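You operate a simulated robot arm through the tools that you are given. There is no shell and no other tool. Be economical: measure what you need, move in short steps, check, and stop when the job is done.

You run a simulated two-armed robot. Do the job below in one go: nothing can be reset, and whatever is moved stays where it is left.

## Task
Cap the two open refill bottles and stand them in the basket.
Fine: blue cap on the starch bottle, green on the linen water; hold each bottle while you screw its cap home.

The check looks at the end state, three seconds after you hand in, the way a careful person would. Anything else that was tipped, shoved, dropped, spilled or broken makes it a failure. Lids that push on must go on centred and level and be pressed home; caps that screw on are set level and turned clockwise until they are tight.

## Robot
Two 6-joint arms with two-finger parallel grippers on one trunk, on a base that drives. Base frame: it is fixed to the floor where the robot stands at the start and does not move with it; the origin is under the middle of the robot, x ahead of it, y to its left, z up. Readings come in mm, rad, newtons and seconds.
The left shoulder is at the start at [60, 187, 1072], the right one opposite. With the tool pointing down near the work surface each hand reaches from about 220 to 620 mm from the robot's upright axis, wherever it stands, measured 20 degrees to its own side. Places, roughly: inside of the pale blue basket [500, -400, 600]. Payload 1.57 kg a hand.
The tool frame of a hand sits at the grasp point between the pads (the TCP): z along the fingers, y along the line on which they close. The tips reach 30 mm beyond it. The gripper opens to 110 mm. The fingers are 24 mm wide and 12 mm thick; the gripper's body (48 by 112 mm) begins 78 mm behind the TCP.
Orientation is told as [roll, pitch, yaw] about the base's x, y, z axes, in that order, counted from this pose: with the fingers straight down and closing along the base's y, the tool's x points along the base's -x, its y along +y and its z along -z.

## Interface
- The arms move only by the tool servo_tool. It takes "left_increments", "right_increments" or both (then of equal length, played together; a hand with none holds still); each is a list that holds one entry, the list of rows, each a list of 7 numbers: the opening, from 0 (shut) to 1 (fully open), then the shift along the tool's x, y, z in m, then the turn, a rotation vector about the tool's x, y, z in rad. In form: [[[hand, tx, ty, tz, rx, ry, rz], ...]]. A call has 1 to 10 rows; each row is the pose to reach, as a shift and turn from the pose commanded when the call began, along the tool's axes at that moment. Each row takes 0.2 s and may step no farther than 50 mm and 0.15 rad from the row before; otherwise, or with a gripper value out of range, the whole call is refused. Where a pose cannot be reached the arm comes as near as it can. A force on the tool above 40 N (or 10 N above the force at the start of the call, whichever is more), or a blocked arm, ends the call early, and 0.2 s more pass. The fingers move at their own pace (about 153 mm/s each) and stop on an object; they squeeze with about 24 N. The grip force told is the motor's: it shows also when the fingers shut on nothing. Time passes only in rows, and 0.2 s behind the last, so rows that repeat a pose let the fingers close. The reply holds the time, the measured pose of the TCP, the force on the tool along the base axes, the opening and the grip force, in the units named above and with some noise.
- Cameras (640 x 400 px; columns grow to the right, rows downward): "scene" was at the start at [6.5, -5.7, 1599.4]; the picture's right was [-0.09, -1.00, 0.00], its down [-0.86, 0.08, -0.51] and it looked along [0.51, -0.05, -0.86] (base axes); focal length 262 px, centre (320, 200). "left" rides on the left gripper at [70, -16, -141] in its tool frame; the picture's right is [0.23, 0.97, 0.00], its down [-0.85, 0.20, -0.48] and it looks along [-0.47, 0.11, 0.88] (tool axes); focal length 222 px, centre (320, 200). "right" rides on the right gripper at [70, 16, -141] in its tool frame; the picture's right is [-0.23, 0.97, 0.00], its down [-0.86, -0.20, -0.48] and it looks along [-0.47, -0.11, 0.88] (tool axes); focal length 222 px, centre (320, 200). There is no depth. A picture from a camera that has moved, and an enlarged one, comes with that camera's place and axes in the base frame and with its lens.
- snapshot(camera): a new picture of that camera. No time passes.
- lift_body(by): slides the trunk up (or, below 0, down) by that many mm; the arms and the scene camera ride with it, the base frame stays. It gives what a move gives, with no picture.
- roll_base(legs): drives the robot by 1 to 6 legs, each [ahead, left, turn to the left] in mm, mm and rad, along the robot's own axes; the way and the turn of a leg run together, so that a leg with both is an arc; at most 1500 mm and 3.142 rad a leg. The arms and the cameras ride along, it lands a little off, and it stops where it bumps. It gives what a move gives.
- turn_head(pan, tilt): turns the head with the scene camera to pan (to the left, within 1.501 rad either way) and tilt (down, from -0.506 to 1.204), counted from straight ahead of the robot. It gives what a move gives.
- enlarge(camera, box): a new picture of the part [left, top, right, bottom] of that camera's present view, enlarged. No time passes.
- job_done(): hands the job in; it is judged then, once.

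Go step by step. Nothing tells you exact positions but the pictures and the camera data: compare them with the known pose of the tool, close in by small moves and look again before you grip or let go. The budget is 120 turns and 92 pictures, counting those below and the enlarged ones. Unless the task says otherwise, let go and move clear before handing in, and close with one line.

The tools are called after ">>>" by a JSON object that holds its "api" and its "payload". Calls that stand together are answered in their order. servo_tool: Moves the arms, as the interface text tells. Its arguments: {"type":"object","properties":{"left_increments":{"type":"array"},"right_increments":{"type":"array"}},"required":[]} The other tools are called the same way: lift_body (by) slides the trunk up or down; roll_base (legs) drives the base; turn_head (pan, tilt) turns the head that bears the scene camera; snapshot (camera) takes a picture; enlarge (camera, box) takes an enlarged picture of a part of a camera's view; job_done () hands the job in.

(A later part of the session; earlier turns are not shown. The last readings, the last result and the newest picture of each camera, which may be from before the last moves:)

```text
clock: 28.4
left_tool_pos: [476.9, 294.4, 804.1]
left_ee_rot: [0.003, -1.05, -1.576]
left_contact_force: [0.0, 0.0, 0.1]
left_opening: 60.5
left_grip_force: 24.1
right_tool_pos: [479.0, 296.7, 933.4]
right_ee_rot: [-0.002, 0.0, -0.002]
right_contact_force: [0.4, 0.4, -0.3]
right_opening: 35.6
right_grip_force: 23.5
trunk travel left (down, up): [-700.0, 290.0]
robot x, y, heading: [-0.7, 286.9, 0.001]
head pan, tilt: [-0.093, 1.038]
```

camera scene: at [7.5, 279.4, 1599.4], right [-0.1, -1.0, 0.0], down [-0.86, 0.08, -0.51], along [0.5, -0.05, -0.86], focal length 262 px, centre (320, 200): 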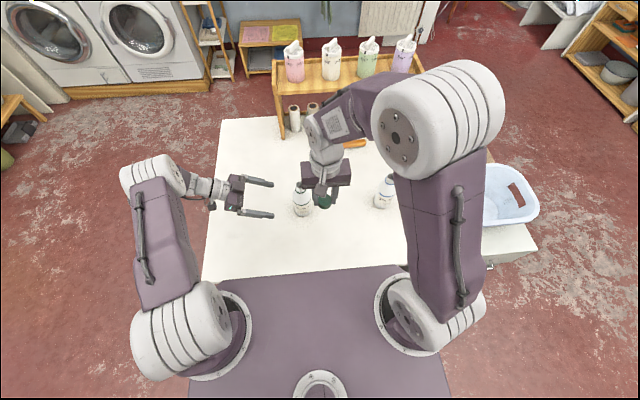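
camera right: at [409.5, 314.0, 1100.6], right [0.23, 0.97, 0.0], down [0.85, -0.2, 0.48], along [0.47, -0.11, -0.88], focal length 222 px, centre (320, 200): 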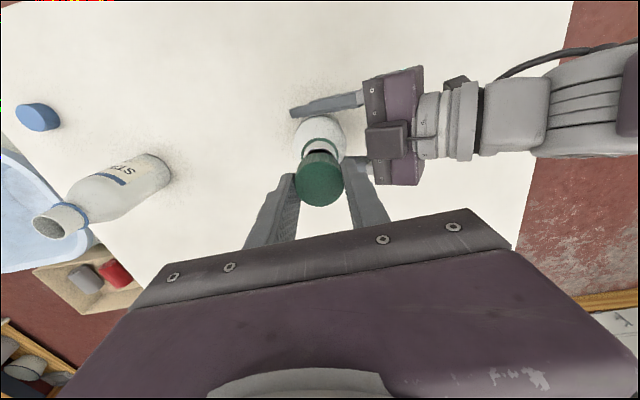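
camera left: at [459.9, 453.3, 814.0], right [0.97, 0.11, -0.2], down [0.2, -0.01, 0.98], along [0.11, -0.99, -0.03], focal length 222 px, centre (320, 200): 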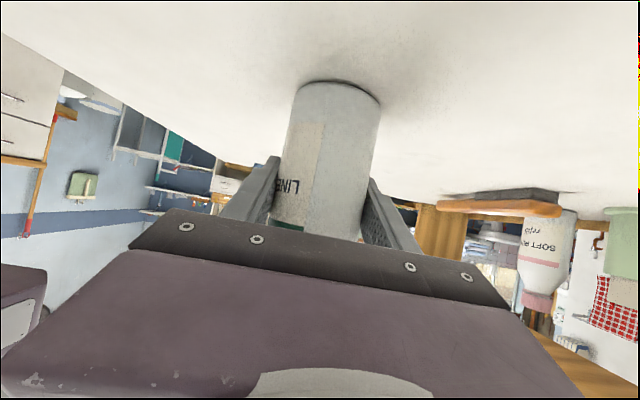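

The sideways force is gone. I lower it further until it seats on the thread.

>>> {"api": "servo_tool", "payload": {"right_increments": [[[0, 0, 0, 0.001, 0, 0, 0], [0, 0, 0, 0.002, 0, 0, 0], [0, 0, 0, 0.003, 0, 0, 0]]]}}

```text
clock: 29.2
left_tool_pos: [476.2, 295.7, 804.6]
left_ee_rot: [0.003, -1.049, -1.575]
left_contact_force: [0.7, -2.1, -0.3]
left_opening: 60.6
left_grip_force: 23.8
right_tool_pos: [477.9, 296.7, 930.4]
right_ee_rot: [0.001, 0.0, -0.002]
right_contact_force: [-1.1, 1.3, 0.7]
right_opening: 35.4
right_grip_force: 24.1
trunk travel left (down, up): [-700.0, 290.0]
robot x, y, heading: [0.9, 289.6, 0.002]
head pan, tilt: [-0.093, 1.038]
```

>>> {"api": "servo_tool", "payload": {"right_increments": [[[0, 0.0003, 0.0005, 0.001, 0, 0, 0], [0, 0.0003, 0.0005, 0.002, 0, 0, 0], [0, 0.0003, 0.0005, 0.003, 0, 0, 0]]]}}

>>> {"api": "enlarge", "payload": {"camera": "scene", "box": [260, 150, 356, 210]}}

```text
clock: 30.0
left_tool_pos: [475.3, 295.3, 804.5]
left_ee_rot: [0.004, -1.049, -1.576]
left_contact_force: [-1.4, 0.6, 0.7]
left_opening: 60.6
left_grip_force: 23.9
right_tool_pos: [479.1, 297.5, 928.5]
right_ee_rot: [0.001, -0.002, -0.001]
right_contact_force: [0.0, 0.0, 0.1]
right_opening: 35.6
right_grip_force: 24.3
trunk travel left (down, up): [-700.0, 290.0]
robot x, y, heading: [1.6, 288.3, -0.003]
head pan, tilt: [-0.093, 1.038]
```

```text
6.67 times, centred on (308, 180) of scene
camera zoom: at [6.9, 281.0, 1599.4], right [-0.1, -1.0, 0.0], down [-0.86, 0.08, -0.51], along [0.5, -0.05, -0.86], focal length 1749 px, centre (400, 333)
```

zoom: 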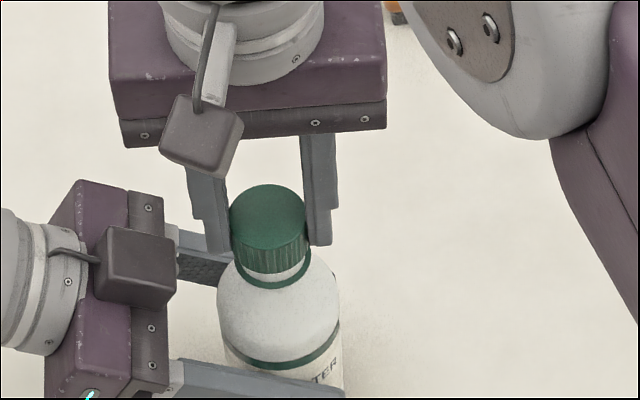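

>>> {"api": "servo_tool", "payload": {"right_increments": [[[0, 0, 0, 0.001, 0, 0, 0], [0, 0, 0, 0.002, 0, 0, 0], [0, 0, 0, 0.003, 0, 0, 0]]]}}

```text
clock: 30.8
left_tool_pos: [476.7, 294.7, 805.2]
left_ee_rot: [0.006, -1.051, -1.575]
left_contact_force: [0.1, -0.5, 0.1]
left_opening: 60.9
left_grip_force: 24.0
right_tool_pos: [477.7, 298.6, 925.7]
right_ee_rot: [0.0, 0.001, -0.002]
right_contact_force: [-0.4, 0.6, 0.3]
right_opening: 35.4
right_grip_force: 23.3
trunk travel left (down, up): [-700.0, 290.0]
robot x, y, heading: [0.6, 287.0, -0.002]
head pan, tilt: [-0.093, 1.038]
```

>>> {"api": "servo_tool", "payload": {"right_increments": [[[0, 0, 0, 0.001, 0, 0, 0], [0, 0, 0, 0.002, 0, 0, 0], [0, 0, 0, 0.003, 0, 0, 0]]]}}

>>> {"api": "enlarge", "payload": {"camera": "scene", "box": [260, 150, 356, 210]}}

```text
clock: 31.6
left_tool_pos: [475.7, 295.6, 803.6]
left_ee_rot: [0.005, -1.048, -1.575]
left_contact_force: [4.0, 1.9, -3.9]
left_opening: 60.5
left_grip_force: 24.2
right_tool_pos: [477.4, 297.2, 923.6]
right_ee_rot: [0.0, -0.002, -0.001]
right_contact_force: [-4.4, -1.1, 8.9]
right_opening: 35.4
right_grip_force: 24.0
trunk travel left (down, up): [-700.0, 290.0]
robot x, y, heading: [-0.3, 288.4, -0.001]
head pan, tilt: [-0.093, 1.038]
```

```text
6.67 times, centred on (308, 180) of scene
camera zoom: at [6.4, 280.7, 1599.4], right [-0.1, -1.0, 0.0], down [-0.86, 0.08, -0.51], along [0.51, -0.05, -0.86], focal length 1749 px, centre (400, 333)
```

zoom: 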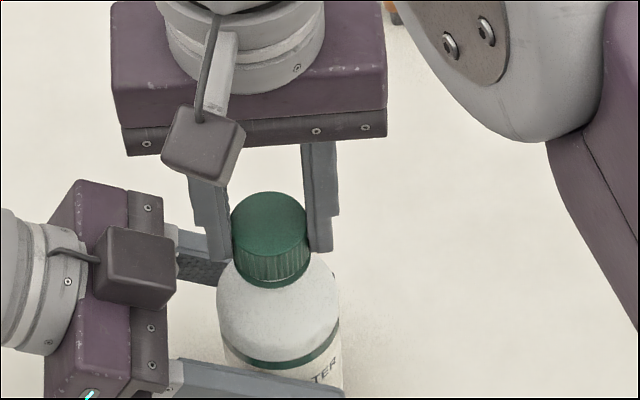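

The cap has met the thread (9 N) with a slight pull in -x. I turn clockwise 1.5 rad, compensating for the cap's 2.8 mm offset from the TCP.

>>> {"api": "servo_tool", "payload": {"right_increments": [[[0, 0.0006, -0.0004, 0.0001, 0, 0, 0.15], [0, 0.0007, -0.0008, 0.0002, 0, 0, 0.3], [0, 0.0009, -0.0012, 0.0003, 0, 0, 0.45], [0, 0.0011, -0.0016, 0.0004, 0, 0, 0.6], [0, 0.0013, -0.0019, 0.0005, 0, 0, 0.75], [0, 0.0016, -0.0022, 0.0006, 0, 0, 0.9], [0, 0.002, -0.0024, 0.0007, 0, 0, 1.05], [0, 0.0024, -0.0026, 0.0008, 0, 0, 1.2], [0, 0.0028, -0.0027, 0.0009, 0, 0, 1.35], [0, 0.0032, -0.0028, 0.001, 0, 0, 1.5]]]}}

>>> {"api": "enlarge", "payload": {"camera": "scene", "box": [260, 150, 356, 210]}}

```text
clock: 33.8
left_tool_pos: [475.4, 294.9, 804.4]
left_ee_rot: [0.003, -1.048, -1.576]
left_contact_force: [-3.0, -3.5, -3.4]
left_opening: 60.6
left_grip_force: 24.6
right_tool_pos: [474.0, 295.3, 922.5]
right_ee_rot: [0.003, 0.001, -1.504]
right_contact_force: [4.3, 3.6, 9.5]
right_opening: 35.7
right_grip_force: 24.1
trunk travel left (down, up): [-700.0, 290.0]
robot x, y, heading: [2.9, 287.0, -0.002]
head pan, tilt: [-0.093, 1.038]
```

```text
6.67 times, centred on (308, 180) of scene
camera zoom: at [6.4, 281.1, 1599.4], right [-0.1, -1.0, 0.0], down [-0.86, 0.08, -0.51], along [0.51, -0.05, -0.86], focal length 1749 px, centre (400, 333)
```

zoom: 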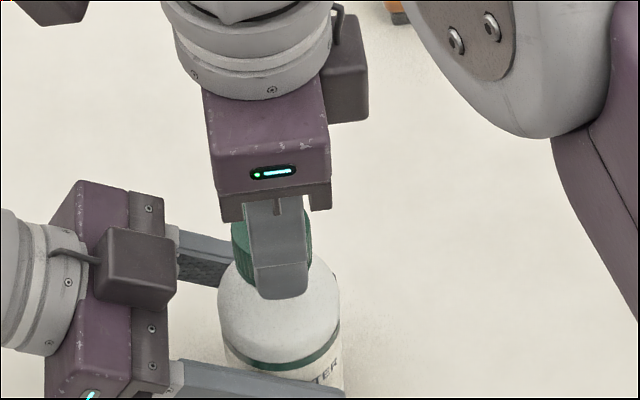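

It threads evenly. I centre by about 1 mm and turn on.

>>> {"api": "servo_tool", "payload": {"right_increments": [[[0, 0.0008, 0.0006, 0.0001, 0, 0, 0.15], [0, 0.0009, 0.0002, 0.0002, 0, 0, 0.3], [0, 0.0011, -0.0002, 0.0003, 0, 0, 0.45], [0, 0.0013, -0.0006, 0.0004, 0, 0, 0.6], [0, 0.0015, -0.0009, 0.0005, 0, 0, 0.75], [0, 0.0018, -0.0012, 0.0006, 0, 0, 0.9], [0, 0.0022, -0.0014, 0.0007, 0, 0, 1.05], [0, 0.0026, -0.0016, 0.0008, 0, 0, 1.2], [0, 0.003, -0.0017, 0.0009, 0, 0, 1.35], [0, 0.0034, -0.0018, 0.001, 0, 0, 1.5]]]}}

>>> {"api": "enlarge", "payload": {"camera": "scene", "box": [260, 150, 356, 210]}}

```text
clock: 36.0
left_tool_pos: [474.2, 293.2, 806.8]
left_ee_rot: [0.014, -1.051, -1.588]
left_contact_force: [0.8, -5.0, 3.1]
left_opening: 60.3
left_grip_force: 24.7
right_tool_pos: [466.9, 222.2, 909.5]
right_ee_rot: [-0.096, 0.04, -2.898]
right_contact_force: [-5.9, -2.6, 23.4]
right_opening: 42.1
right_grip_force: 24.4
right hand out of reach, approached as far as the arm can: row 8, 9, 10
trunk travel left (down, up): [-700.0, 290.0]
robot x, y, heading: [-0.3, 286.5, 0.001]
head pan, tilt: [-0.093, 1.038]
stopped in row 10 (right hand): the force on the tool passed its limit (the readings are from after the stop); the commanded pose is now the measured one
```

```text
6.67 times, centred on (308, 180) of scene
camera zoom: at [2.6, 280.3, 1599.4], right [-0.1, -1.0, 0.0], down [-0.86, 0.08, -0.51], along [0.51, -0.05, -0.86], focal length 1749 px, centre (400, 333)
```

zoom: 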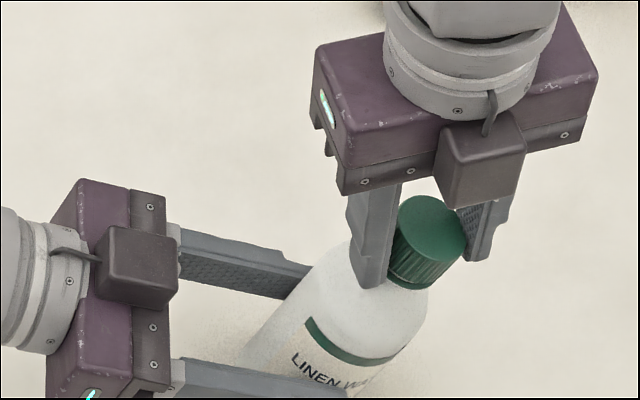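

The wrist ran out of travel near yaw -2.6 and the arm was dragged sideways, tilting the bottle in the left hand's grip. Both hands still hold it and the cap is on the thread. I bring the right hand back along the same arc to stand the bottle upright.

>>> {"api": "servo_tool", "payload": {"right_increments": [[[0, 0.0051, -0.0142, -0.0035, -0.019, -0.008, -0.09], [0, 0.0101, -0.0283, -0.0063, -0.038, -0.016, -0.18], [0, 0.0151, -0.0424, -0.0073, -0.058, -0.024, -0.27], [0, 0.02, -0.0563, -0.0069, -0.077, -0.032, -0.36]]]}}

>>> {"api": "enlarge", "payload": {"camera": "scene", "box": [244, 140, 372, 220]}}

>>> {"api": "snapshot", "payload": {"camera": "left"}}

```text
clock: 37.0
left_tool_pos: [476.6, 295.3, 804.8]
left_ee_rot: [0.011, -1.048, -1.582]
left_contact_force: [2.3, 9.8, -2.5]
left_opening: 60.5
left_grip_force: 23.6
right_tool_pos: [474.0, 282.3, 919.8]
right_ee_rot: [-0.003, 0.018, -2.537]
right_contact_force: [-2.6, -10.5, 1.4]
right_opening: 35.9
right_grip_force: 23.8
trunk travel left (down, up): [-700.0, 290.0]
robot x, y, heading: [0.9, 287.0, -0.0]
head pan, tilt: [-0.093, 1.038]
```

```text
5.00 times, centred on (308, 180) of scene
camera zoom: at [6.7, 281.9, 1599.2], right [-0.1, -1.0, 0.0], down [-0.86, 0.08, -0.51], along [0.5, -0.05, -0.86], focal length 1312 px, centre (380, 300)
```

zoom: 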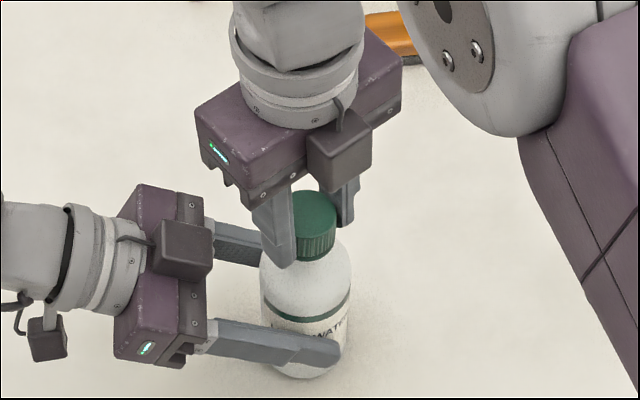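

```text
50 pictures are left
camera left: at [460.6, 453.1, 814.1], right [0.98, 0.11, -0.19], down [0.19, -0.01, 0.98], along [0.11, -0.99, -0.03], focal length 222 px, centre (320, 200)
```

left: 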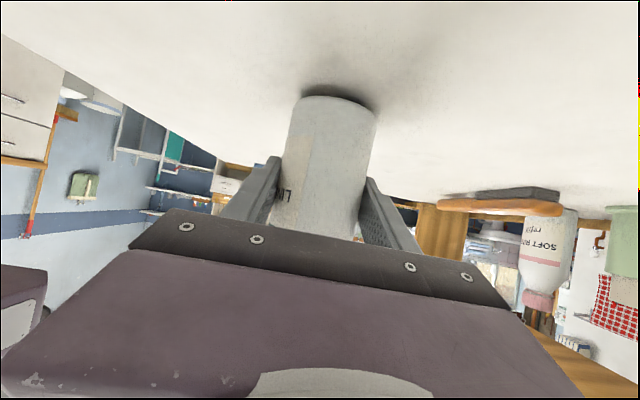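

The recovery worked: the bottle is nearly upright and stands on the table, having slid about 9 mm in the grip, still leaning slightly to -y. I nudge the top another 6 mm in +y and look.

>>> {"api": "servo_tool", "payload": {"right_increments": [[[0, 0.0017, -0.0025, 0, 0, 0, 0], [0, 0.0034, -0.0049, 0, 0, 0, 0], [0, 0.0034, -0.0049, 0, 0, 0, 0]]]}}

>>> {"api": "enlarge", "payload": {"camera": "scene", "box": [244, 140, 372, 220]}}

```text
clock: 37.8
left_tool_pos: [475.9, 292.9, 805.0]
left_ee_rot: [0.009, -1.047, -1.581]
left_contact_force: [4.0, 10.4, -0.2]
left_opening: 60.6
left_grip_force: 24.0
right_tool_pos: [474.6, 287.7, 920.6]
right_ee_rot: [-0.007, 0.021, -2.538]
right_contact_force: [-5.2, -11.3, 0.4]
right_opening: 36.0
right_grip_force: 23.7
trunk travel left (down, up): [-700.0, 290.0]
robot x, y, heading: [0.6, 289.9, -0.004]
head pan, tilt: [-0.093, 1.038]
```

```text
5.00 times, centred on (308, 180) of scene
camera zoom: at [7.2, 280.6, 1599.4], right [-0.1, -1.0, 0.0], down [-0.86, 0.08, -0.51], along [0.5, -0.05, -0.86], focal length 1312 px, centre (380, 300)
```

zoom: 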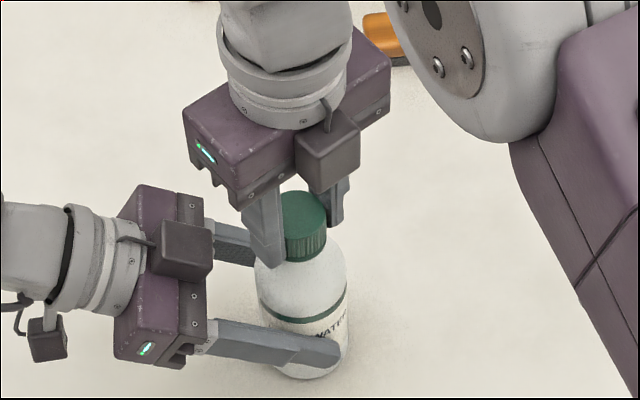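

It is almost upright now. I release the cap with the right hand, rise 60 mm and check bottle and cap.

>>> {"api": "servo_tool", "payload": {"right_increments": [[[0.4, 0, 0, 0, 0, 0, 0], [0.55, 0, 0, 0, 0, 0, 0], [0.55, 0, 0, -0.03, 0, 0, -0.1], [0.55, 0, 0, -0.06, 0, 0, -0.24], [0.55, 0, 0, -0.09, 0, 0, -0.38], [0.55, 0.02, -0.02, -0.09, 0, 0, -0.52], [0.55, 0.04, -0.04, -0.09, 0, 0, -0.66], [0.55, 0.06, -0.06, -0.09, 0, 0, -0.8]]]}}

>>> {"api": "enlarge", "payload": {"camera": "scene", "box": [244, 140, 372, 220]}}

>>> {"api": "snapshot", "payload": {"camera": "left"}}

```text
clock: 39.6
left_tool_pos: [475.8, 294.3, 804.3]
left_ee_rot: [0.005, -1.05, -1.582]
left_contact_force: [-0.2, -0.2, -1.2]
left_opening: 60.4
left_grip_force: 24.0
right_tool_pos: [490.5, 370.8, 1013.6]
right_ee_rot: [0.013, 0.018, -1.736]
right_contact_force: [0.5, 0.3, 0.5]
right_opening: 60.8
right_grip_force: 0.1
trunk travel left (down, up): [-700.0, 290.0]
robot x, y, heading: [1.8, 287.3, -0.009]
head pan, tilt: [-0.093, 1.038]
```

```text
5.00 times, centred on (308, 180) of scene
camera zoom: at [7.2, 281.8, 1599.4], right [-0.1, -1.0, 0.0], down [-0.86, 0.08, -0.51], along [0.5, -0.05, -0.86], focal length 1312 px, centre (380, 300)
```

zoom: 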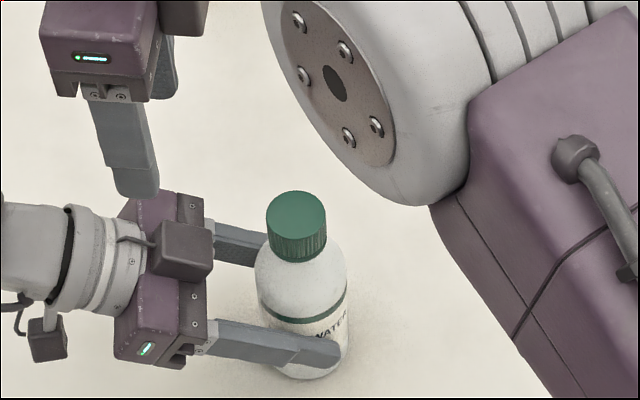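

```text
47 pictures are left
camera left: at [460.4, 453.0, 813.8], right [0.98, 0.11, -0.19], down [0.2, -0.01, 0.98], along [0.1, -0.99, -0.03], focal length 222 px, centre (320, 200)
```

left: 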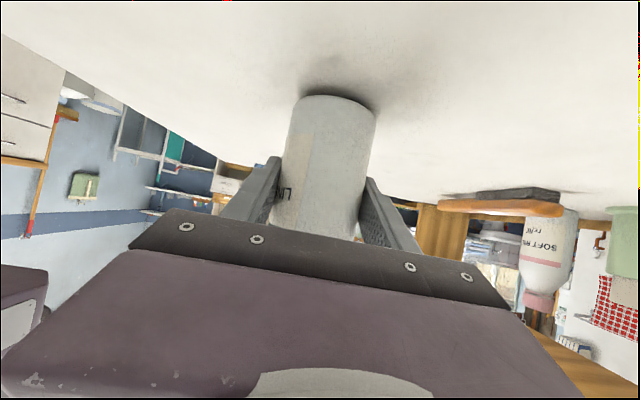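

The cap sits level on the neck and the bottle looks upright. I open the left fingers slightly so the bottle stands flat on its own, and turn the right hand back over the cap for another bite.

>>> {"api": "servo_tool", "payload": {"left_increments": [[[0.58, 0, 0, 0, 0, 0, 0], [0.62, 0, 0, 0, 0, 0, 0], [0.68, 0, 0, 0, 0, 0, 0], [0.72, 0, 0, 0, 0, 0, 0], [0.72, 0, 0, 0, 0, 0, 0], [0.72, 0, 0, 0, 0, 0, 0], [0.72, 0, 0, 0, 0, 0, 0], [0.72, 0, 0, 0, 0, 0, 0], [0.72, 0, 0, 0, 0, 0, 0], [0.72, 0, 0, 0, 0, 0, 0]]], "right_increments": [[[0.55, -0.008, 0, -0.01, 0, 0, -0.145], [0.55, -0.016, 0, -0.02, 0, 0, -0.29], [0.55, -0.024, 0, -0.03, 0, 0, -0.435], [0.55, -0.032, 0, -0.03, 0, 0, -0.58], [0.55, -0.04, 0, -0.03, 0, 0, -0.725], [0.55, -0.048, 0, -0.03, 0, 0, -0.87], [0.55, -0.056, 0, -0.03, 0, 0, -1.015], [0.55, -0.064, 0, -0.03, 0, 0, -1.16], [0.55, -0.073, 0, -0.03, 0, 0, -1.305], [0.55, -0.0825, -0.0009, -0.03, 0, 0, -1.45]]]}}

>>> {"api": "snapshot", "payload": {"camera": "left"}}

>>> {"api": "enlarge", "payload": {"camera": "scene", "box": [244, 140, 372, 220]}}

```text
clock: 41.8
left_tool_pos: [475.5, 294.5, 804.6]
left_ee_rot: [0.008, -1.05, -1.584]
left_contact_force: [-0.1, -0.6, -0.2]
left_opening: 79.3
left_grip_force: 0.1
right_tool_pos: [474.8, 287.2, 1039.5]
right_ee_rot: [0.023, -0.009, -0.286]
right_contact_force: [-0.3, -0.2, -0.1]
right_opening: 60.7
right_grip_force: 0.0
trunk travel left (down, up): [-700.0, 290.0]
robot x, y, heading: [2.1, 283.3, -0.0]
head pan, tilt: [-0.093, 1.038]
```

```text
46 pictures are left
camera left: at [460.2, 452.4, 814.1], right [0.98, 0.11, -0.19], down [0.2, -0.01, 0.98], along [0.1, -0.99, -0.03], focal length 222 px, centre (320, 200)
```

left: 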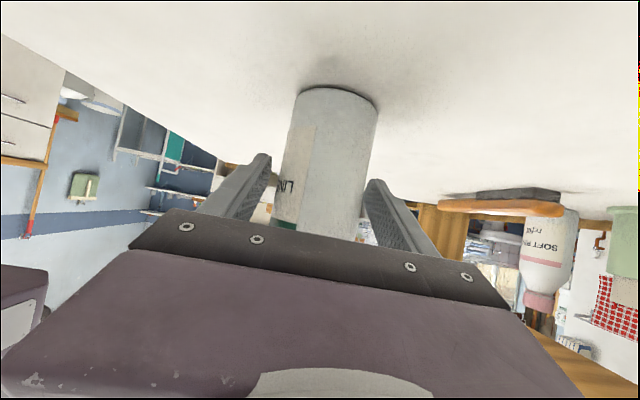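

```text
5.00 times, centred on (308, 180) of scene
camera zoom: at [6.8, 280.5, 1599.4], right [-0.1, -1.0, 0.0], down [-0.86, 0.08, -0.51], along [0.5, -0.05, -0.86], focal length 1312 px, centre (380, 300)
```

zoom: 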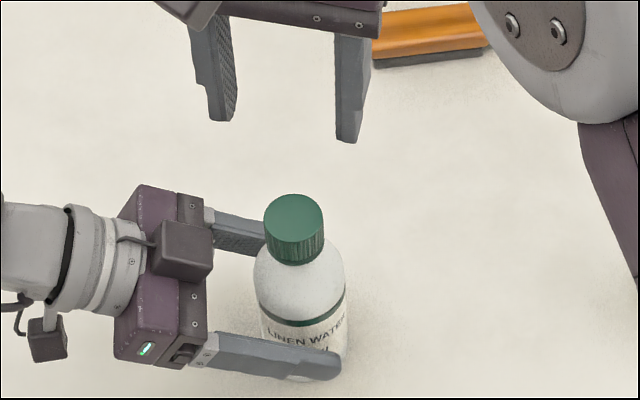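

The bottle stands flat by itself at about [477, 290], cap level. The left hand regrips centred on it, and the right hand levels out and comes down to 40 mm above the grip height.

>>> {"api": "servo_tool", "payload": {"left_increments": [[[0.72, -0.0025, 0.001, 0.0043, 0, 0, 0], [0.65, -0.0025, 0.001, 0.0043, 0, 0, 0], [0.58, -0.0025, 0.001, 0.0043, 0, 0, 0], [0.52, -0.0025, 0.001, 0.0043, 0, 0, 0], [0.2, -0.0025, 0.001, 0.0043, 0, 0, 0], [0, -0.0025, 0.001, 0.0043, 0, 0, 0], [0, -0.0025, 0.001, 0.0043, 0, 0, 0]]], "right_increments": [[[0.55, 0, 0, 0, 0.01, 0, -0.1], [0.55, 0, 0, 0, 0.02, 0.001, -0.2], [0.55, 0, 0, 0, 0.0246, 0.002, -0.286], [0.55, -0.0012, 0.0019, 0.02, 0.0246, 0.002, -0.286], [0.55, -0.0012, 0.0019, 0.04, 0.0246, 0.002, -0.286], [0.55, -0.0012, 0.0019, 0.06, 0.0246, 0.002, -0.286], [0.55, -0.0012, 0.0019, 0.075, 0.0246, 0.002, -0.286]]]}}

>>> {"api": "enlarge", "payload": {"camera": "right", "box": [240, 110, 400, 210]}}

```text
clock: 43.4
left_tool_pos: [478.1, 289.4, 805.6]
left_ee_rot: [0.009, -1.048, -1.584]
left_contact_force: [-0.4, -0.5, 0.8]
left_opening: 60.2
left_grip_force: 24.0
right_tool_pos: [475.9, 291.2, 965.4]
right_ee_rot: [-0.006, -0.008, -0.003]
right_contact_force: [-0.4, 0.4, -0.1]
right_opening: 60.4
right_grip_force: 0.0
trunk travel left (down, up): [-700.0, 290.0]
robot x, y, heading: [-4.6, 288.2, -0.0]
head pan, tilt: [-0.093, 1.038]
```

```text
4.00 times, centred on (320, 160) of right
camera zoom: at [405.6, 308.9, 1104.8], right [0.23, 0.97, 0.0], down [0.85, -0.2, 0.49], along [0.47, -0.12, -0.87], focal length 888 px, centre (320, 360)
```

zoom: 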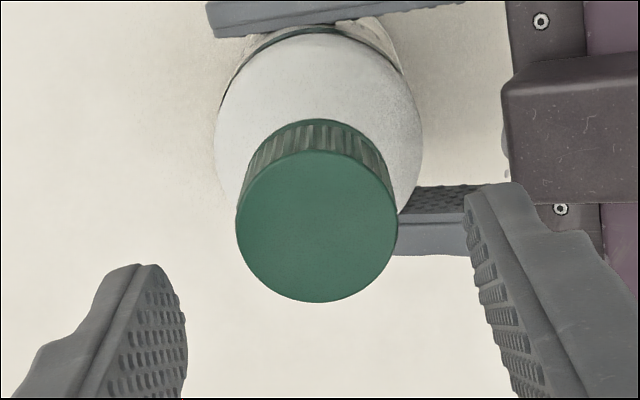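

The cap is centred to about 1 mm. I descend to the grip height, close on it and turn clockwise.

>>> {"api": "servo_tool", "payload": {"right_increments": [[[0.55, 0.0005, -0.0012, 0.015, -0.006, 0.008, 0], [0.55, 0.0005, -0.0012, 0.03, -0.006, 0.008, 0], [0.55, 0.0005, -0.0012, 0.04, -0.006, 0.008, 0], [0.55, 0.0005, -0.0012, 0.0425, -0.006, 0.008, 0], [0.4, 0.0005, -0.0012, 0.0425, -0.006, 0.008, 0], [0.2, 0.0005, -0.0012, 0.0425, -0.006, 0.008, 0], [0, 0.0005, -0.0012, 0.0425, -0.006, 0.008, 0], [0, 0.0005, -0.0012, 0.0425, -0.006, 0.008, 0]]]}}

>>> {"api": "enlarge", "payload": {"camera": "scene", "box": [244, 140, 372, 220]}}

```text
clock: 45.2
left_tool_pos: [476.1, 290.1, 805.1]
left_ee_rot: [0.009, -1.051, -1.584]
left_contact_force: [0.2, -0.3, 0.3]
left_opening: 60.3
left_grip_force: 24.2
right_tool_pos: [475.8, 290.1, 923.7]
right_ee_rot: [-0.002, -0.001, -0.002]
right_contact_force: [-0.1, -0.6, -1.2]
right_opening: 35.2
right_grip_force: 23.7
trunk travel left (down, up): [-700.0, 290.0]
robot x, y, heading: [-0.5, 284.0, -0.004]
head pan, tilt: [-0.093, 1.038]
```

```text
5.00 times, centred on (308, 180) of scene
camera zoom: at [6.8, 280.9, 1599.4], right [-0.1, -1.0, 0.0], down [-0.86, 0.08, -0.51], along [0.5, -0.05, -0.86], focal length 1312 px, centre (380, 300)
```

zoom: 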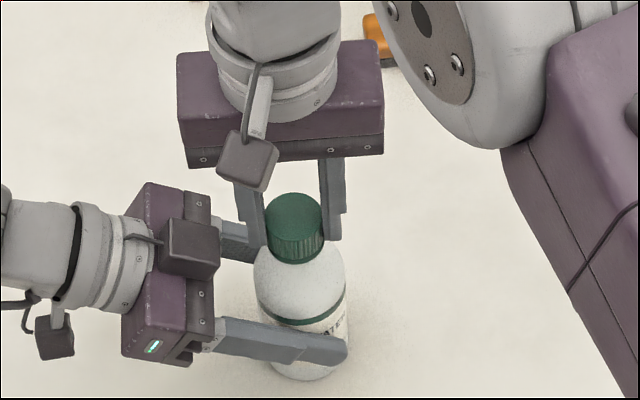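

No side load: well centred. I turn 1.5 rad clockwise.

>>> {"api": "servo_tool", "payload": {"right_increments": [[[0, 0, 0, 0.0001, 0, 0, 0.15], [0, 0, 0, 0.0001, 0, 0, 0.3], [0, 0, 0, 0.0002, 0, 0, 0.45], [0, 0, 0, 0.0003, 0, 0, 0.6], [0, 0, 0, 0.0003, 0, 0, 0.75], [0, 0, 0, 0.0004, 0, 0, 0.9], [0, 0, 0, 0.0005, 0, 0, 1.05], [0, 0, 0, 0.0006, 0, 0, 1.2], [0, 0, 0, 0.0006, 0, 0, 1.35], [0, 0, 0, 0.0007, 0, 0, 1.5]]]}}

>>> {"api": "enlarge", "payload": {"camera": "scene", "box": [244, 140, 372, 220]}}

```text
clock: 47.4
left_tool_pos: [476.9, 288.4, 804.2]
left_ee_rot: [0.01, -1.05, -1.584]
left_contact_force: [2.4, -10.6, 2.5]
left_opening: 60.1
left_grip_force: 23.8
right_tool_pos: [476.5, 288.9, 921.8]
right_ee_rot: [0.002, -0.001, -1.506]
right_contact_force: [-1.0, 9.3, -0.4]
right_opening: 35.2
right_grip_force: 24.0
trunk travel left (down, up): [-700.0, 290.0]
robot x, y, heading: [0.5, 281.8, -0.001]
head pan, tilt: [-0.093, 1.038]
```

```text
5.00 times, centred on (308, 180) of scene
camera zoom: at [6.7, 280.7, 1599.4], right [-0.1, -1.0, 0.0], down [-0.86, 0.08, -0.51], along [0.5, -0.05, -0.86], focal length 1312 px, centre (380, 300)
```

zoom: 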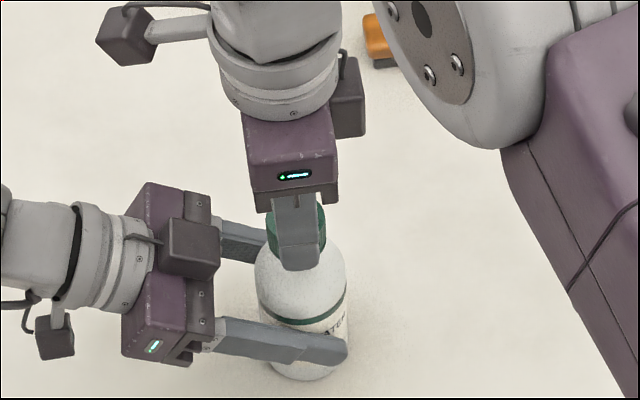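

There is some side load. I relax it by 1 mm and turn another 0.75 rad, within the wrist's range, watching whether the bottle starts to turn (tight).

>>> {"api": "servo_tool", "payload": {"right_increments": [[[0, 0.0012, 0, 0.0001, 0, 0, 0.15], [0, 0.0012, 0, 0.0001, 0, 0, 0.3], [0, 0.0012, 0, 0.0002, 0, 0, 0.45], [0, 0.0012, 0, 0.0003, 0, 0, 0.6], [0, 0.0012, 0, 0.0003, 0, 0, 0.75]]]}}

>>> {"api": "enlarge", "payload": {"camera": "scene", "box": [244, 140, 372, 220]}}

```text
clock: 48.6
left_tool_pos: [475.8, 290.0, 803.9]
left_ee_rot: [0.009, -1.049, -1.583]
left_contact_force: [-5.5, 2.3, 5.0]
left_opening: 60.6
left_grip_force: 23.8
right_tool_pos: [478.2, 291.1, 921.5]
right_ee_rot: [0.004, 0.001, -2.253]
right_contact_force: [5.5, -1.1, 0.0]
right_opening: 35.4
right_grip_force: 24.0
trunk travel left (down, up): [-700.0, 290.0]
robot x, y, heading: [-1.2, 286.4, 0.003]
head pan, tilt: [-0.093, 1.038]
```

```text
5.00 times, centred on (308, 180) of scene
camera zoom: at [6.3, 281.2, 1599.4], right [-0.1, -1.0, 0.0], down [-0.86, 0.08, -0.51], along [0.51, -0.05, -0.86], focal length 1312 px, centre (380, 300)
```

zoom: 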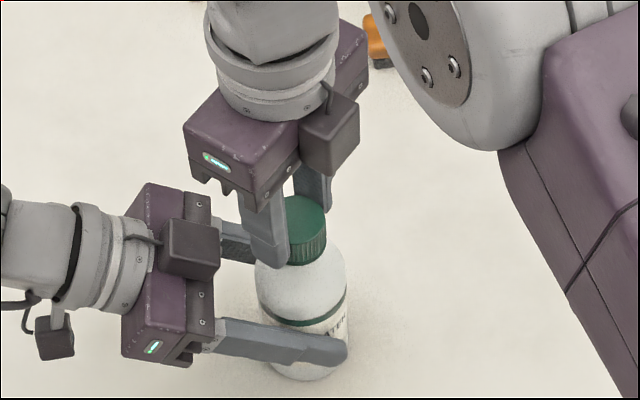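

>>> {"api": "enlarge", "payload": {"camera": "scene", "box": [290, 172, 322, 218]}}

```text
8.70 times, centred on (306, 195) of scene
camera zoom: at [6.3, 281.2, 1599.4], right [-0.1, -1.0, 0.0], down [-0.86, 0.08, -0.51], along [0.51, -0.05, -0.86], focal length 2281 px, centre (442, 244)
```

zoom: 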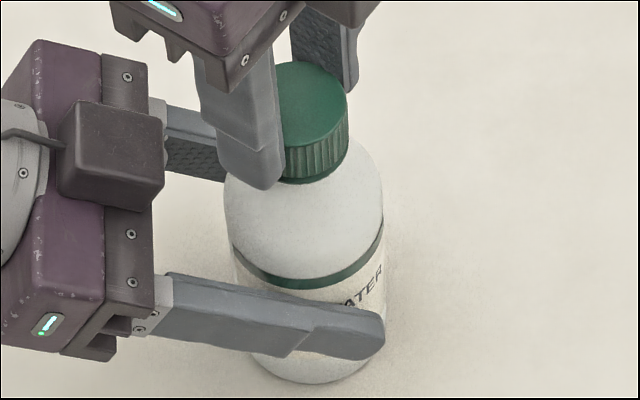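

The bottle hasn't turned and the cap is down near the neck band. I take a second bite: open, turn back in place, and close again.

>>> {"api": "servo_tool", "payload": {"right_increments": [[[0.4, 0, 0, 0, 0, 0, 0], [0.55, 0, 0, 0, 0, 0, 0], [0.55, 0, 0, -0.003, 0, 0, -0.15], [0.55, 0, 0, -0.003, 0, 0, -0.3], [0.55, 0, 0, -0.003, 0, 0, -0.45], [0.55, 0, 0, -0.003, 0, 0, -0.6], [0.55, 0, 0, -0.003, 0, 0, -0.75], [0.55, 0, 0, -0.003, 0, 0, -0.9], [0.55, 0, 0, -0.003, 0, 0, -1.05], [0.55, 0, 0, -0.003, 0, 0, -1.2]]]}}

>>> {"api": "servo_tool", "payload": {"right_increments": [[[0.55, 0, 0, 0, 0, 0, -0.15], [0.55, 0, 0, 0, 0, 0, -0.3], [0.55, 0, 0, 0, 0, 0, -0.45], [0.55, 0, 0, 0, 0, 0, -0.6], [0.55, 0, 0, 0, 0, 0, -0.75], [0.55, 0, 0, 0, 0, 0, -0.9], [0.55, 0, 0, 0, 0, 0, -1.05]]]}}

>>> {"api": "enlarge", "payload": {"camera": "right", "box": [240, 110, 400, 210]}}

```text
clock: 50.8
left_tool_pos: [476.5, 288.8, 804.0]
left_ee_rot: [0.008, -1.048, -1.583]
left_contact_force: [1.4, 0.6, 1.1]
left_opening: 60.2
left_grip_force: 23.9
right_tool_pos: [477.6, 290.4, 925.1]
right_ee_rot: [0.0, -0.002, -1.05]
right_contact_force: [0.5, 0.0, 0.7]
right_opening: 60.4
right_grip_force: 0.1
trunk travel left (down, up): [-700.0, 290.0]
robot x, y, heading: [-0.6, 289.0, -0.004]
head pan, tilt: [-0.093, 1.038]
```

```text
clock: 52.4
left_tool_pos: [477.7, 288.7, 806.3]
left_ee_rot: [0.009, -1.049, -1.582]
left_contact_force: [0.8, -0.5, 1.1]
left_opening: 60.2
left_grip_force: 24.3
right_tool_pos: [477.3, 291.1, 923.5]
right_ee_rot: [-0.001, 0.001, -0.001]
right_contact_force: [-0.2, 0.9, -0.3]
right_opening: 60.5
right_grip_force: 0.1
trunk travel left (down, up): [-700.0, 290.0]
robot x, y, heading: [-0.8, 289.2, 0.001]
head pan, tilt: [-0.093, 1.038]
```

```text
4.00 times, centred on (320, 160) of right
camera zoom: at [407.1, 307.3, 1064.7], right [0.23, 0.97, 0.0], down [0.85, -0.2, 0.48], along [0.47, -0.11, -0.88], focal length 888 px, centre (320, 360)
```

zoom: 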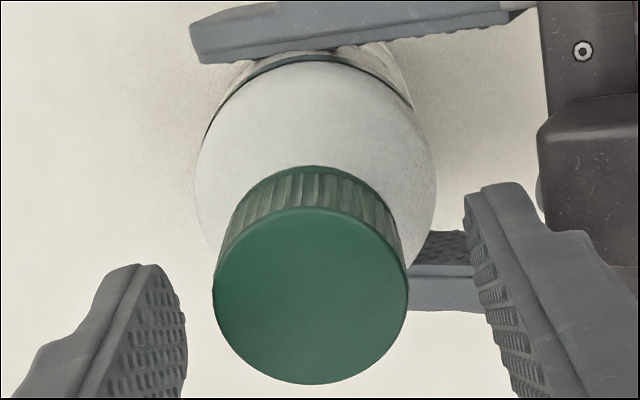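

The cap is 1.9 mm off in tool x and -1.8 mm in tool y. I correct, close and turn again.

>>> {"api": "servo_tool", "payload": {"right_increments": [[[0.55, 0.0019, -0.0018, 0.002, 0, 0, 0], [0.4, 0.0019, -0.0018, 0.002, 0, 0, 0], [0.2, 0.0019, -0.0018, 0.002, 0, 0, 0], [0, 0.0019, -0.0018, 0.002, 0, 0, 0], [0, 0.0019, -0.0018, 0.002, 0, 0, 0]]]}}

>>> {"api": "servo_tool", "payload": {"right_increments": [[[0, 0, 0, 0.0001, 0, 0, 0.15], [0, 0, 0, 0.0001, 0, 0, 0.3], [0, 0, 0, 0.0002, 0, 0, 0.45], [0, 0, 0, 0.0003, 0, 0, 0.6], [0, 0, 0, 0.0003, 0, 0, 0.75], [0, 0, 0, 0.0004, 0, 0, 0.9], [0, 0, 0, 0.0005, 0, 0, 1.05], [0, 0, 0, 0.0006, 0, 0, 1.2], [0, 0, 0, 0.0006, 0, 0, 1.35], [0, 0, 0, 0.0007, 0, 0, 1.5]]]}}

>>> {"api": "enlarge", "payload": {"camera": "scene", "box": [274, 172, 338, 218]}}

```text
clock: 53.6
left_tool_pos: [476.9, 290.0, 804.9]
left_ee_rot: [0.009, -1.049, -1.584]
left_contact_force: [-1.5, 2.5, 0.5]
left_opening: 60.2
left_grip_force: 23.5
right_tool_pos: [473.9, 288.7, 922.7]
right_ee_rot: [-0.002, -0.001, -0.002]
right_contact_force: [1.5, -1.4, 0.1]
right_opening: 35.4
right_grip_force: 23.9
trunk travel left (down, up): [-700.0, 290.0]
robot x, y, heading: [0.7, 286.1, -0.001]
head pan, tilt: [-0.093, 1.038]
```

```text
clock: 55.8
left_tool_pos: [476.9, 289.8, 804.0]
left_ee_rot: [0.009, -1.049, -1.583]
left_contact_force: [-5.2, -4.4, 1.6]
left_opening: 60.4
left_grip_force: 24.3
right_tool_pos: [474.9, 289.5, 922.6]
right_ee_rot: [0.001, -0.003, -1.507]
right_contact_force: [6.0, 4.3, 1.6]
right_opening: 35.5
right_grip_force: 23.8
trunk travel left (down, up): [-700.0, 290.0]
robot x, y, heading: [-0.1, 286.2, -0.007]
head pan, tilt: [-0.093, 1.038]
```

```text
8.70 times, centred on (306, 195) of scene
camera zoom: at [6.5, 280.8, 1599.4], right [-0.1, -1.0, 0.0], down [-0.86, 0.08, -0.51], along [0.51, -0.05, -0.86], focal length 2281 px, centre (442, 244)
```

zoom: 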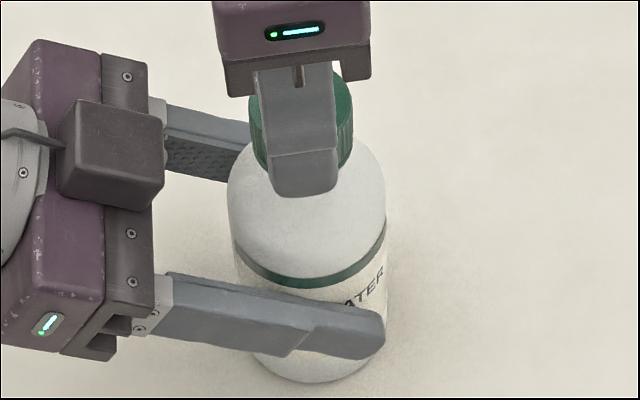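

>>> {"api": "servo_tool", "payload": {"right_increments": [[[0, 0.0008, 0.0012, 0.0001, 0, 0, 0.15], [0, 0.0008, 0.0012, 0.0001, 0, 0, 0.3], [0, 0.0008, 0.0012, 0.0002, 0, 0, 0.45], [0, 0.0008, 0.0012, 0.0003, 0, 0, 0.6], [0, 0.0008, 0.0012, 0.0003, 0, 0, 0.75], [0, 0.0008, 0.0012, 0.0003, 0, 0, 0.85]]]}}

>>> {"api": "enlarge", "payload": {"camera": "scene", "box": [274, 172, 338, 218]}}

```text
clock: 57.2
left_tool_pos: [477.6, 288.2, 803.7]
left_ee_rot: [0.008, -1.049, -1.582]
left_contact_force: [-13.4, 3.2, 0.9]
left_opening: 60.7
left_grip_force: 23.5
right_tool_pos: [476.5, 289.1, 921.9]
right_ee_rot: [0.005, 0.001, -2.354]
right_contact_force: [12.4, -2.3, 0.9]
right_opening: 35.5
right_grip_force: 24.0
trunk travel left (down, up): [-700.0, 290.0]
robot x, y, heading: [3.1, 284.6, -0.005]
head pan, tilt: [-0.093, 1.038]
```

```text
8.70 times, centred on (306, 195) of scene
camera zoom: at [6.3, 280.9, 1599.4], right [-0.1, -1.0, 0.0], down [-0.86, 0.08, -0.51], along [0.51, -0.05, -0.86], focal length 2281 px, centre (442, 244)
```

zoom: 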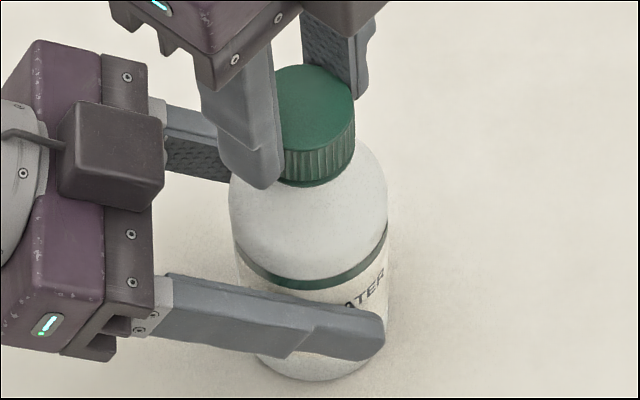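

I can't tell yet whether it has reached the stop. I take another bite and compare the cap's height at the same hand pose.

>>> {"api": "servo_tool", "payload": {"right_increments": [[[0.4, 0, 0, 0, 0, 0, 0], [0.55, 0, 0, 0, 0, 0, 0], [0.55, 0, 0, -0.002, 0, 0, -0.15], [0.55, 0, 0, -0.002, 0, 0, -0.3], [0.55, 0, 0, -0.002, 0, 0, -0.45], [0.55, 0, 0, -0.002, 0, 0, -0.6], [0.55, 0, 0, -0.002, 0, 0, -0.75], [0.55, 0, 0, -0.002, 0, 0, -0.9], [0.55, 0, 0, -0.002, 0, 0, -1.05], [0.55, 0, 0, -0.002, 0, 0, -1.2]]]}}

>>> {"api": "servo_tool", "payload": {"right_increments": [[[0.55, 0, 0, 0, 0, 0, -0.15], [0.55, 0, 0, 0, 0, 0, -0.3], [0.55, 0, 0, 0, 0, 0, -0.45], [0.55, 0, 0, 0, 0, 0, -0.6], [0.55, 0, 0, 0, 0, 0, -0.75], [0.55, 0, 0, 0, 0, 0, -0.9], [0.55, 0, 0, 0, 0, 0, -1.05], [0.55, 0, 0, 0, 0, 0, -1.15]]]}}

>>> {"api": "enlarge", "payload": {"camera": "right", "box": [240, 110, 400, 210]}}

```text
clock: 59.4
left_tool_pos: [476.8, 289.1, 804.7]
left_ee_rot: [0.01, -1.049, -1.583]
left_contact_force: [0.9, -0.6, -0.6]
left_opening: 60.6
left_grip_force: 24.1
right_tool_pos: [475.5, 290.4, 923.1]
right_ee_rot: [0.0, -0.001, -1.15]
right_contact_force: [0.6, 0.3, -0.4]
right_opening: 60.4
right_grip_force: 0.1
trunk travel left (down, up): [-700.0, 290.0]
robot x, y, heading: [0.6, 288.0, -0.003]
head pan, tilt: [-0.093, 1.038]
```

```text
clock: 61.2
left_tool_pos: [476.4, 289.7, 804.3]
left_ee_rot: [0.007, -1.048, -1.582]
left_contact_force: [-0.6, -0.7, -0.1]
left_opening: 60.8
left_grip_force: 24.1
right_tool_pos: [476.8, 290.9, 923.6]
right_ee_rot: [-0.003, 0.0, 0.0]
right_contact_force: [0.0, -0.3, 0.2]
right_opening: 60.3
right_grip_force: 0.0
trunk travel left (down, up): [-700.0, 290.0]
robot x, y, heading: [5.8, 287.9, -0.007]
head pan, tilt: [-0.093, 1.038]
```

```text
4.00 times, centred on (320, 160) of right
camera zoom: at [406.4, 306.8, 1063.9], right [0.23, 0.97, 0.0], down [0.85, -0.2, 0.48], along [0.47, -0.11, -0.88], focal length 888 px, centre (320, 360)
```

zoom: 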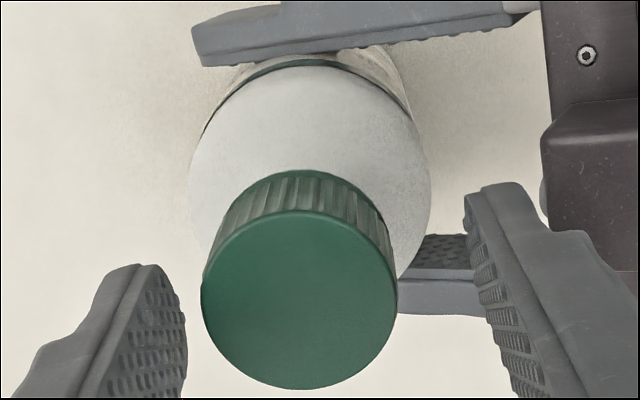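

The cap no longer descends, so it seems seated; the top leans about 1.5 mm in -y from the side loads. I take one last centred bite, straighten, and turn to make sure it is tight.

>>> {"api": "servo_tool", "payload": {"right_increments": [[[0.55, 0.0011, -0.004, 0.001, 0, 0, 0], [0.4, 0.0011, -0.004, 0.001, 0, 0, 0], [0.2, 0.0011, -0.004, 0.001, 0, 0, 0], [0, 0.0011, -0.004, 0.001, 0, 0, 0], [0, 0.0011, -0.004, 0.001, 0, 0, 0], [0, 0.0011, -0.0022, 0.001, 0, 0, 0]]]}}

>>> {"api": "servo_tool", "payload": {"right_increments": [[[0, 0, 0, 0.0001, 0, 0, 0.15], [0, 0, 0, 0.0001, 0, 0, 0.3], [0, 0, 0, 0.0002, 0, 0, 0.45], [0, 0, 0, 0.0003, 0, 0, 0.6], [0, 0, 0, 0.0003, 0, 0, 0.75], [0, 0, 0, 0.0003, 0, 0, 0.9], [0, 0, 0, 0.0003, 0, 0, 1.05], [0, 0, 0, 0.0003, 0, 0, 1.2], [0, 0, 0, 0.0003, 0, 0, 1.35], [0, 0, 0, 0.0003, 0, 0, 1.5]]]}}

>>> {"api": "enlarge", "payload": {"camera": "scene", "box": [274, 172, 338, 218]}}

```text
clock: 62.6
left_tool_pos: [477.7, 290.0, 804.8]
left_ee_rot: [0.008, -1.049, -1.583]
left_contact_force: [-4.2, 8.7, 0.1]
left_opening: 60.6
left_grip_force: 24.3
right_tool_pos: [475.1, 288.0, 923.1]
right_ee_rot: [-0.006, 0.0, -0.002]
right_contact_force: [4.2, -9.5, -1.1]
right_opening: 35.3
right_grip_force: 24.3
trunk travel left (down, up): [-700.0, 290.0]
robot x, y, heading: [-1.8, 286.2, -0.002]
head pan, tilt: [-0.093, 1.038]
```

```text
clock: 64.8
left_tool_pos: [477.0, 290.2, 805.2]
left_ee_rot: [0.007, -1.049, -1.583]
left_contact_force: [-5.7, -3.7, -0.6]
left_opening: 60.5
left_grip_force: 23.8
right_tool_pos: [476.2, 287.0, 923.0]
right_ee_rot: [0.0, -0.002, -1.504]
right_contact_force: [5.0, 3.6, 0.5]
right_opening: 35.5
right_grip_force: 24.0
trunk travel left (down, up): [-700.0, 290.0]
robot x, y, heading: [-0.6, 284.4, -0.003]
head pan, tilt: [-0.093, 1.038]
```

```text
8.70 times, centred on (306, 195) of scene
camera zoom: at [7.1, 280.9, 1599.4], right [-0.1, -1.0, 0.0], down [-0.86, 0.08, -0.51], along [0.5, -0.05, -0.86], focal length 2281 px, centre (442, 244)
```

zoom: 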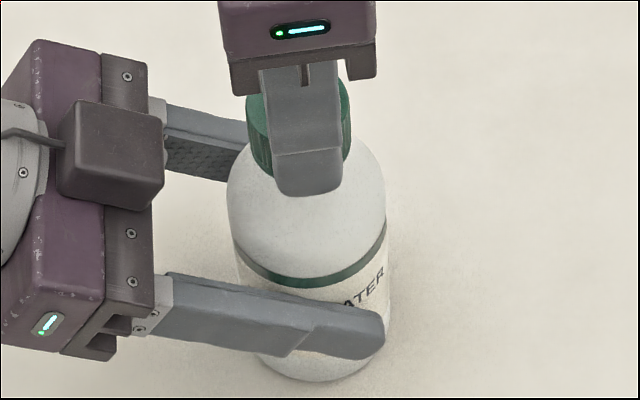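

The bottle neither turns nor does the cap descend any more: the cap is home. I release the right hand and rise, then open the left hand and back it out.

>>> {"api": "servo_tool", "payload": {"left_increments": [[[0, 0, 0, 0, 0, 0, 0], [0, 0, 0, 0, 0, 0, 0], [0, 0, 0, 0, 0, 0, 0], [0.62, 0, 0, 0, 0, 0, 0], [0.75, 0, 0, 0, 0, 0, 0], [1, 0, 0, 0, 0, 0, 0], [1, 0, 0, -0.03, 0, 0, 0], [1, 0, 0, -0.07, 0, 0, 0], [1, 0, 0, -0.11, 0, 0, 0], [1, 0, 0, -0.15, 0, 0, 0]]], "right_increments": [[[0.4, 0, 0, 0, 0, 0, 0], [0.6, 0, 0, 0, 0, 0, 0], [0.6, 0, 0, -0.03, 0, 0, 0], [0.8, 0, 0, -0.07, 0, 0, -0.15], [1, 0, 0, -0.1, 0, 0, -0.3], [1, 0, 0, -0.1, 0, 0, -0.45], [1, 0, 0, -0.1, 0, 0, -0.6], [1, 0, 0, -0.1, 0, 0, -0.75], [1, 0, 0, -0.1, 0, 0, -0.9], [1, 0, 0, -0.1, 0, 0, -1.05]]]}}

>>> {"api": "enlarge", "payload": {"camera": "scene", "box": [244, 140, 372, 220]}}

>>> {"api": "enlarge", "payload": {"camera": "left", "box": [240, 60, 400, 260]}}

```text
clock: 67.0
left_tool_pos: [478.6, 419.1, 879.9]
left_ee_rot: [0.009, -1.05, -1.584]
left_contact_force: [0.4, -0.2, -0.1]
left_opening: 110.0
left_grip_force: 0.1
right_tool_pos: [473.5, 289.3, 1021.3]
right_ee_rot: [-0.001, -0.001, -0.452]
right_contact_force: [0.6, -0.6, 0.2]
right_opening: 110.2
right_grip_force: 0.0
trunk travel left (down, up): [-700.0, 290.0]
robot x, y, heading: [0.8, 285.2, -0.003]
head pan, tilt: [-0.093, 1.038]
```

```text
5.00 times, centred on (308, 180) of scene
camera zoom: at [6.4, 282.1, 1599.3], right [-0.1, -1.0, 0.0], down [-0.86, 0.08, -0.51], along [0.51, -0.05, -0.86], focal length 1312 px, centre (380, 300)
```

zoom: 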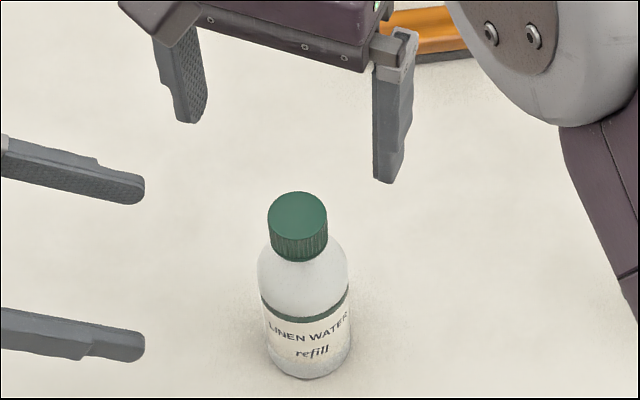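

```text
2.00 times, centred on (320, 160) of left
camera zoom: at [462.5, 577.0, 888.6], right [0.98, 0.11, -0.19], down [0.2, -0.01, 0.98], along [0.1, -0.99, -0.03], focal length 444 px, centre (320, 280)
```

zoom: 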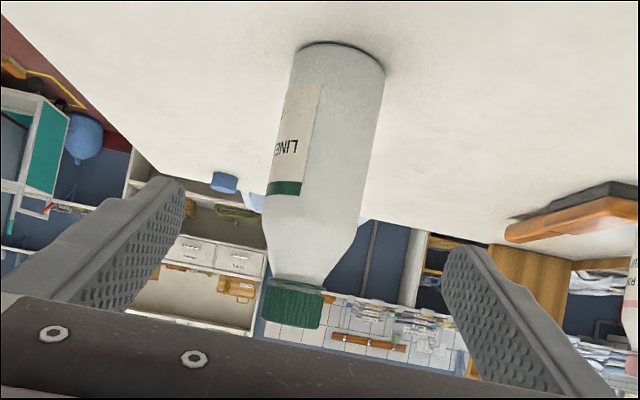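

>>> {"api": "enlarge", "payload": {"camera": "left", "box": [288, 170, 352, 230]}}

```text
6.67 times, centred on (320, 200) of left
camera zoom: at [462.5, 577.0, 888.6], right [0.98, 0.11, -0.19], down [0.2, -0.01, 0.98], along [0.1, -0.99, -0.03], focal length 1481 px, centre (320, 200)
```

zoom: 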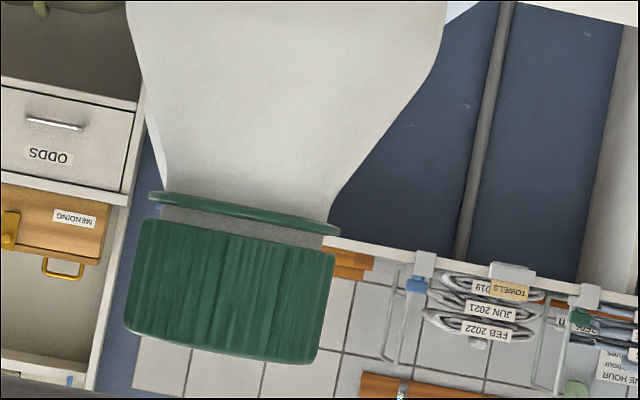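

>>> {"api": "enlarge", "payload": {"camera": "scene", "box": [288, 170, 328, 220]}}

```text
8.00 times, centred on (308, 195) of scene
camera zoom: at [6.4, 282.1, 1599.3], right [-0.1, -1.0, 0.0], down [-0.86, 0.08, -0.51], along [0.51, -0.05, -0.86], focal length 2099 px, centre (416, 240)
```

zoom: 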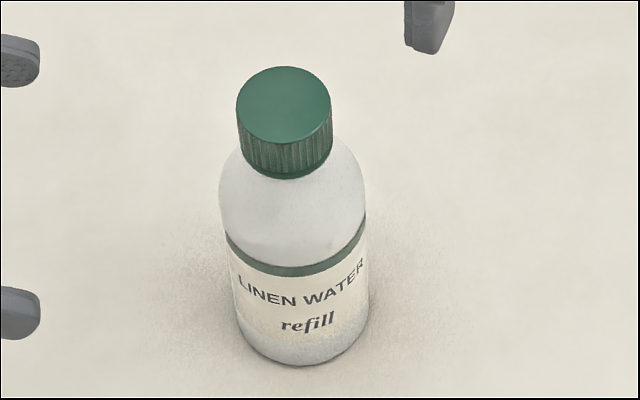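

The linen cap sits level just above the neck band, consistent with full seating. Next the right hand grips the bottle body from above with yaw 0, first coming down partway to re-check centring.

>>> {"api": "servo_tool", "payload": {"right_increments": [[[1, -0.001, 0, 0, 0, 0, -0.15], [1, -0.002, 0, 0, 0, 0, -0.3], [1, -0.003, 0.0007, 0, 0, 0, -0.452], [1, -0.003, 0.0007, 0.03, 0, 0, -0.452], [1, -0.003, 0.0007, 0.06, 0, 0, -0.452]]]}}

>>> {"api": "snapshot", "payload": {"camera": "right"}}

```text
refused: row 3 steps farther than a row can; nothing moved
```

```text
30 pictures are left
camera right: at [418.0, 334.0, 1162.0], right [0.63, 0.78, 0.0], down [0.68, -0.55, 0.48], along [0.37, -0.3, -0.88], focal length 222 px, centre (320, 200)
```

right: 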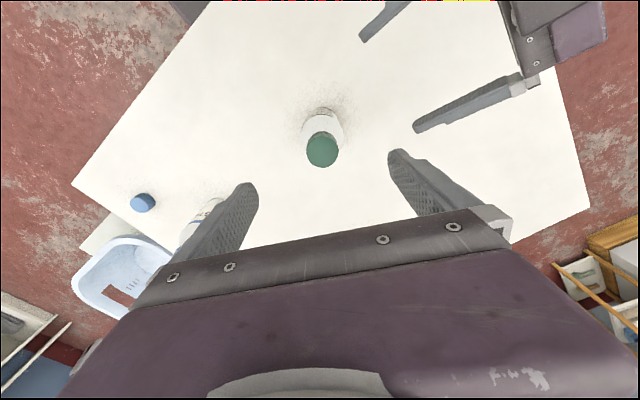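

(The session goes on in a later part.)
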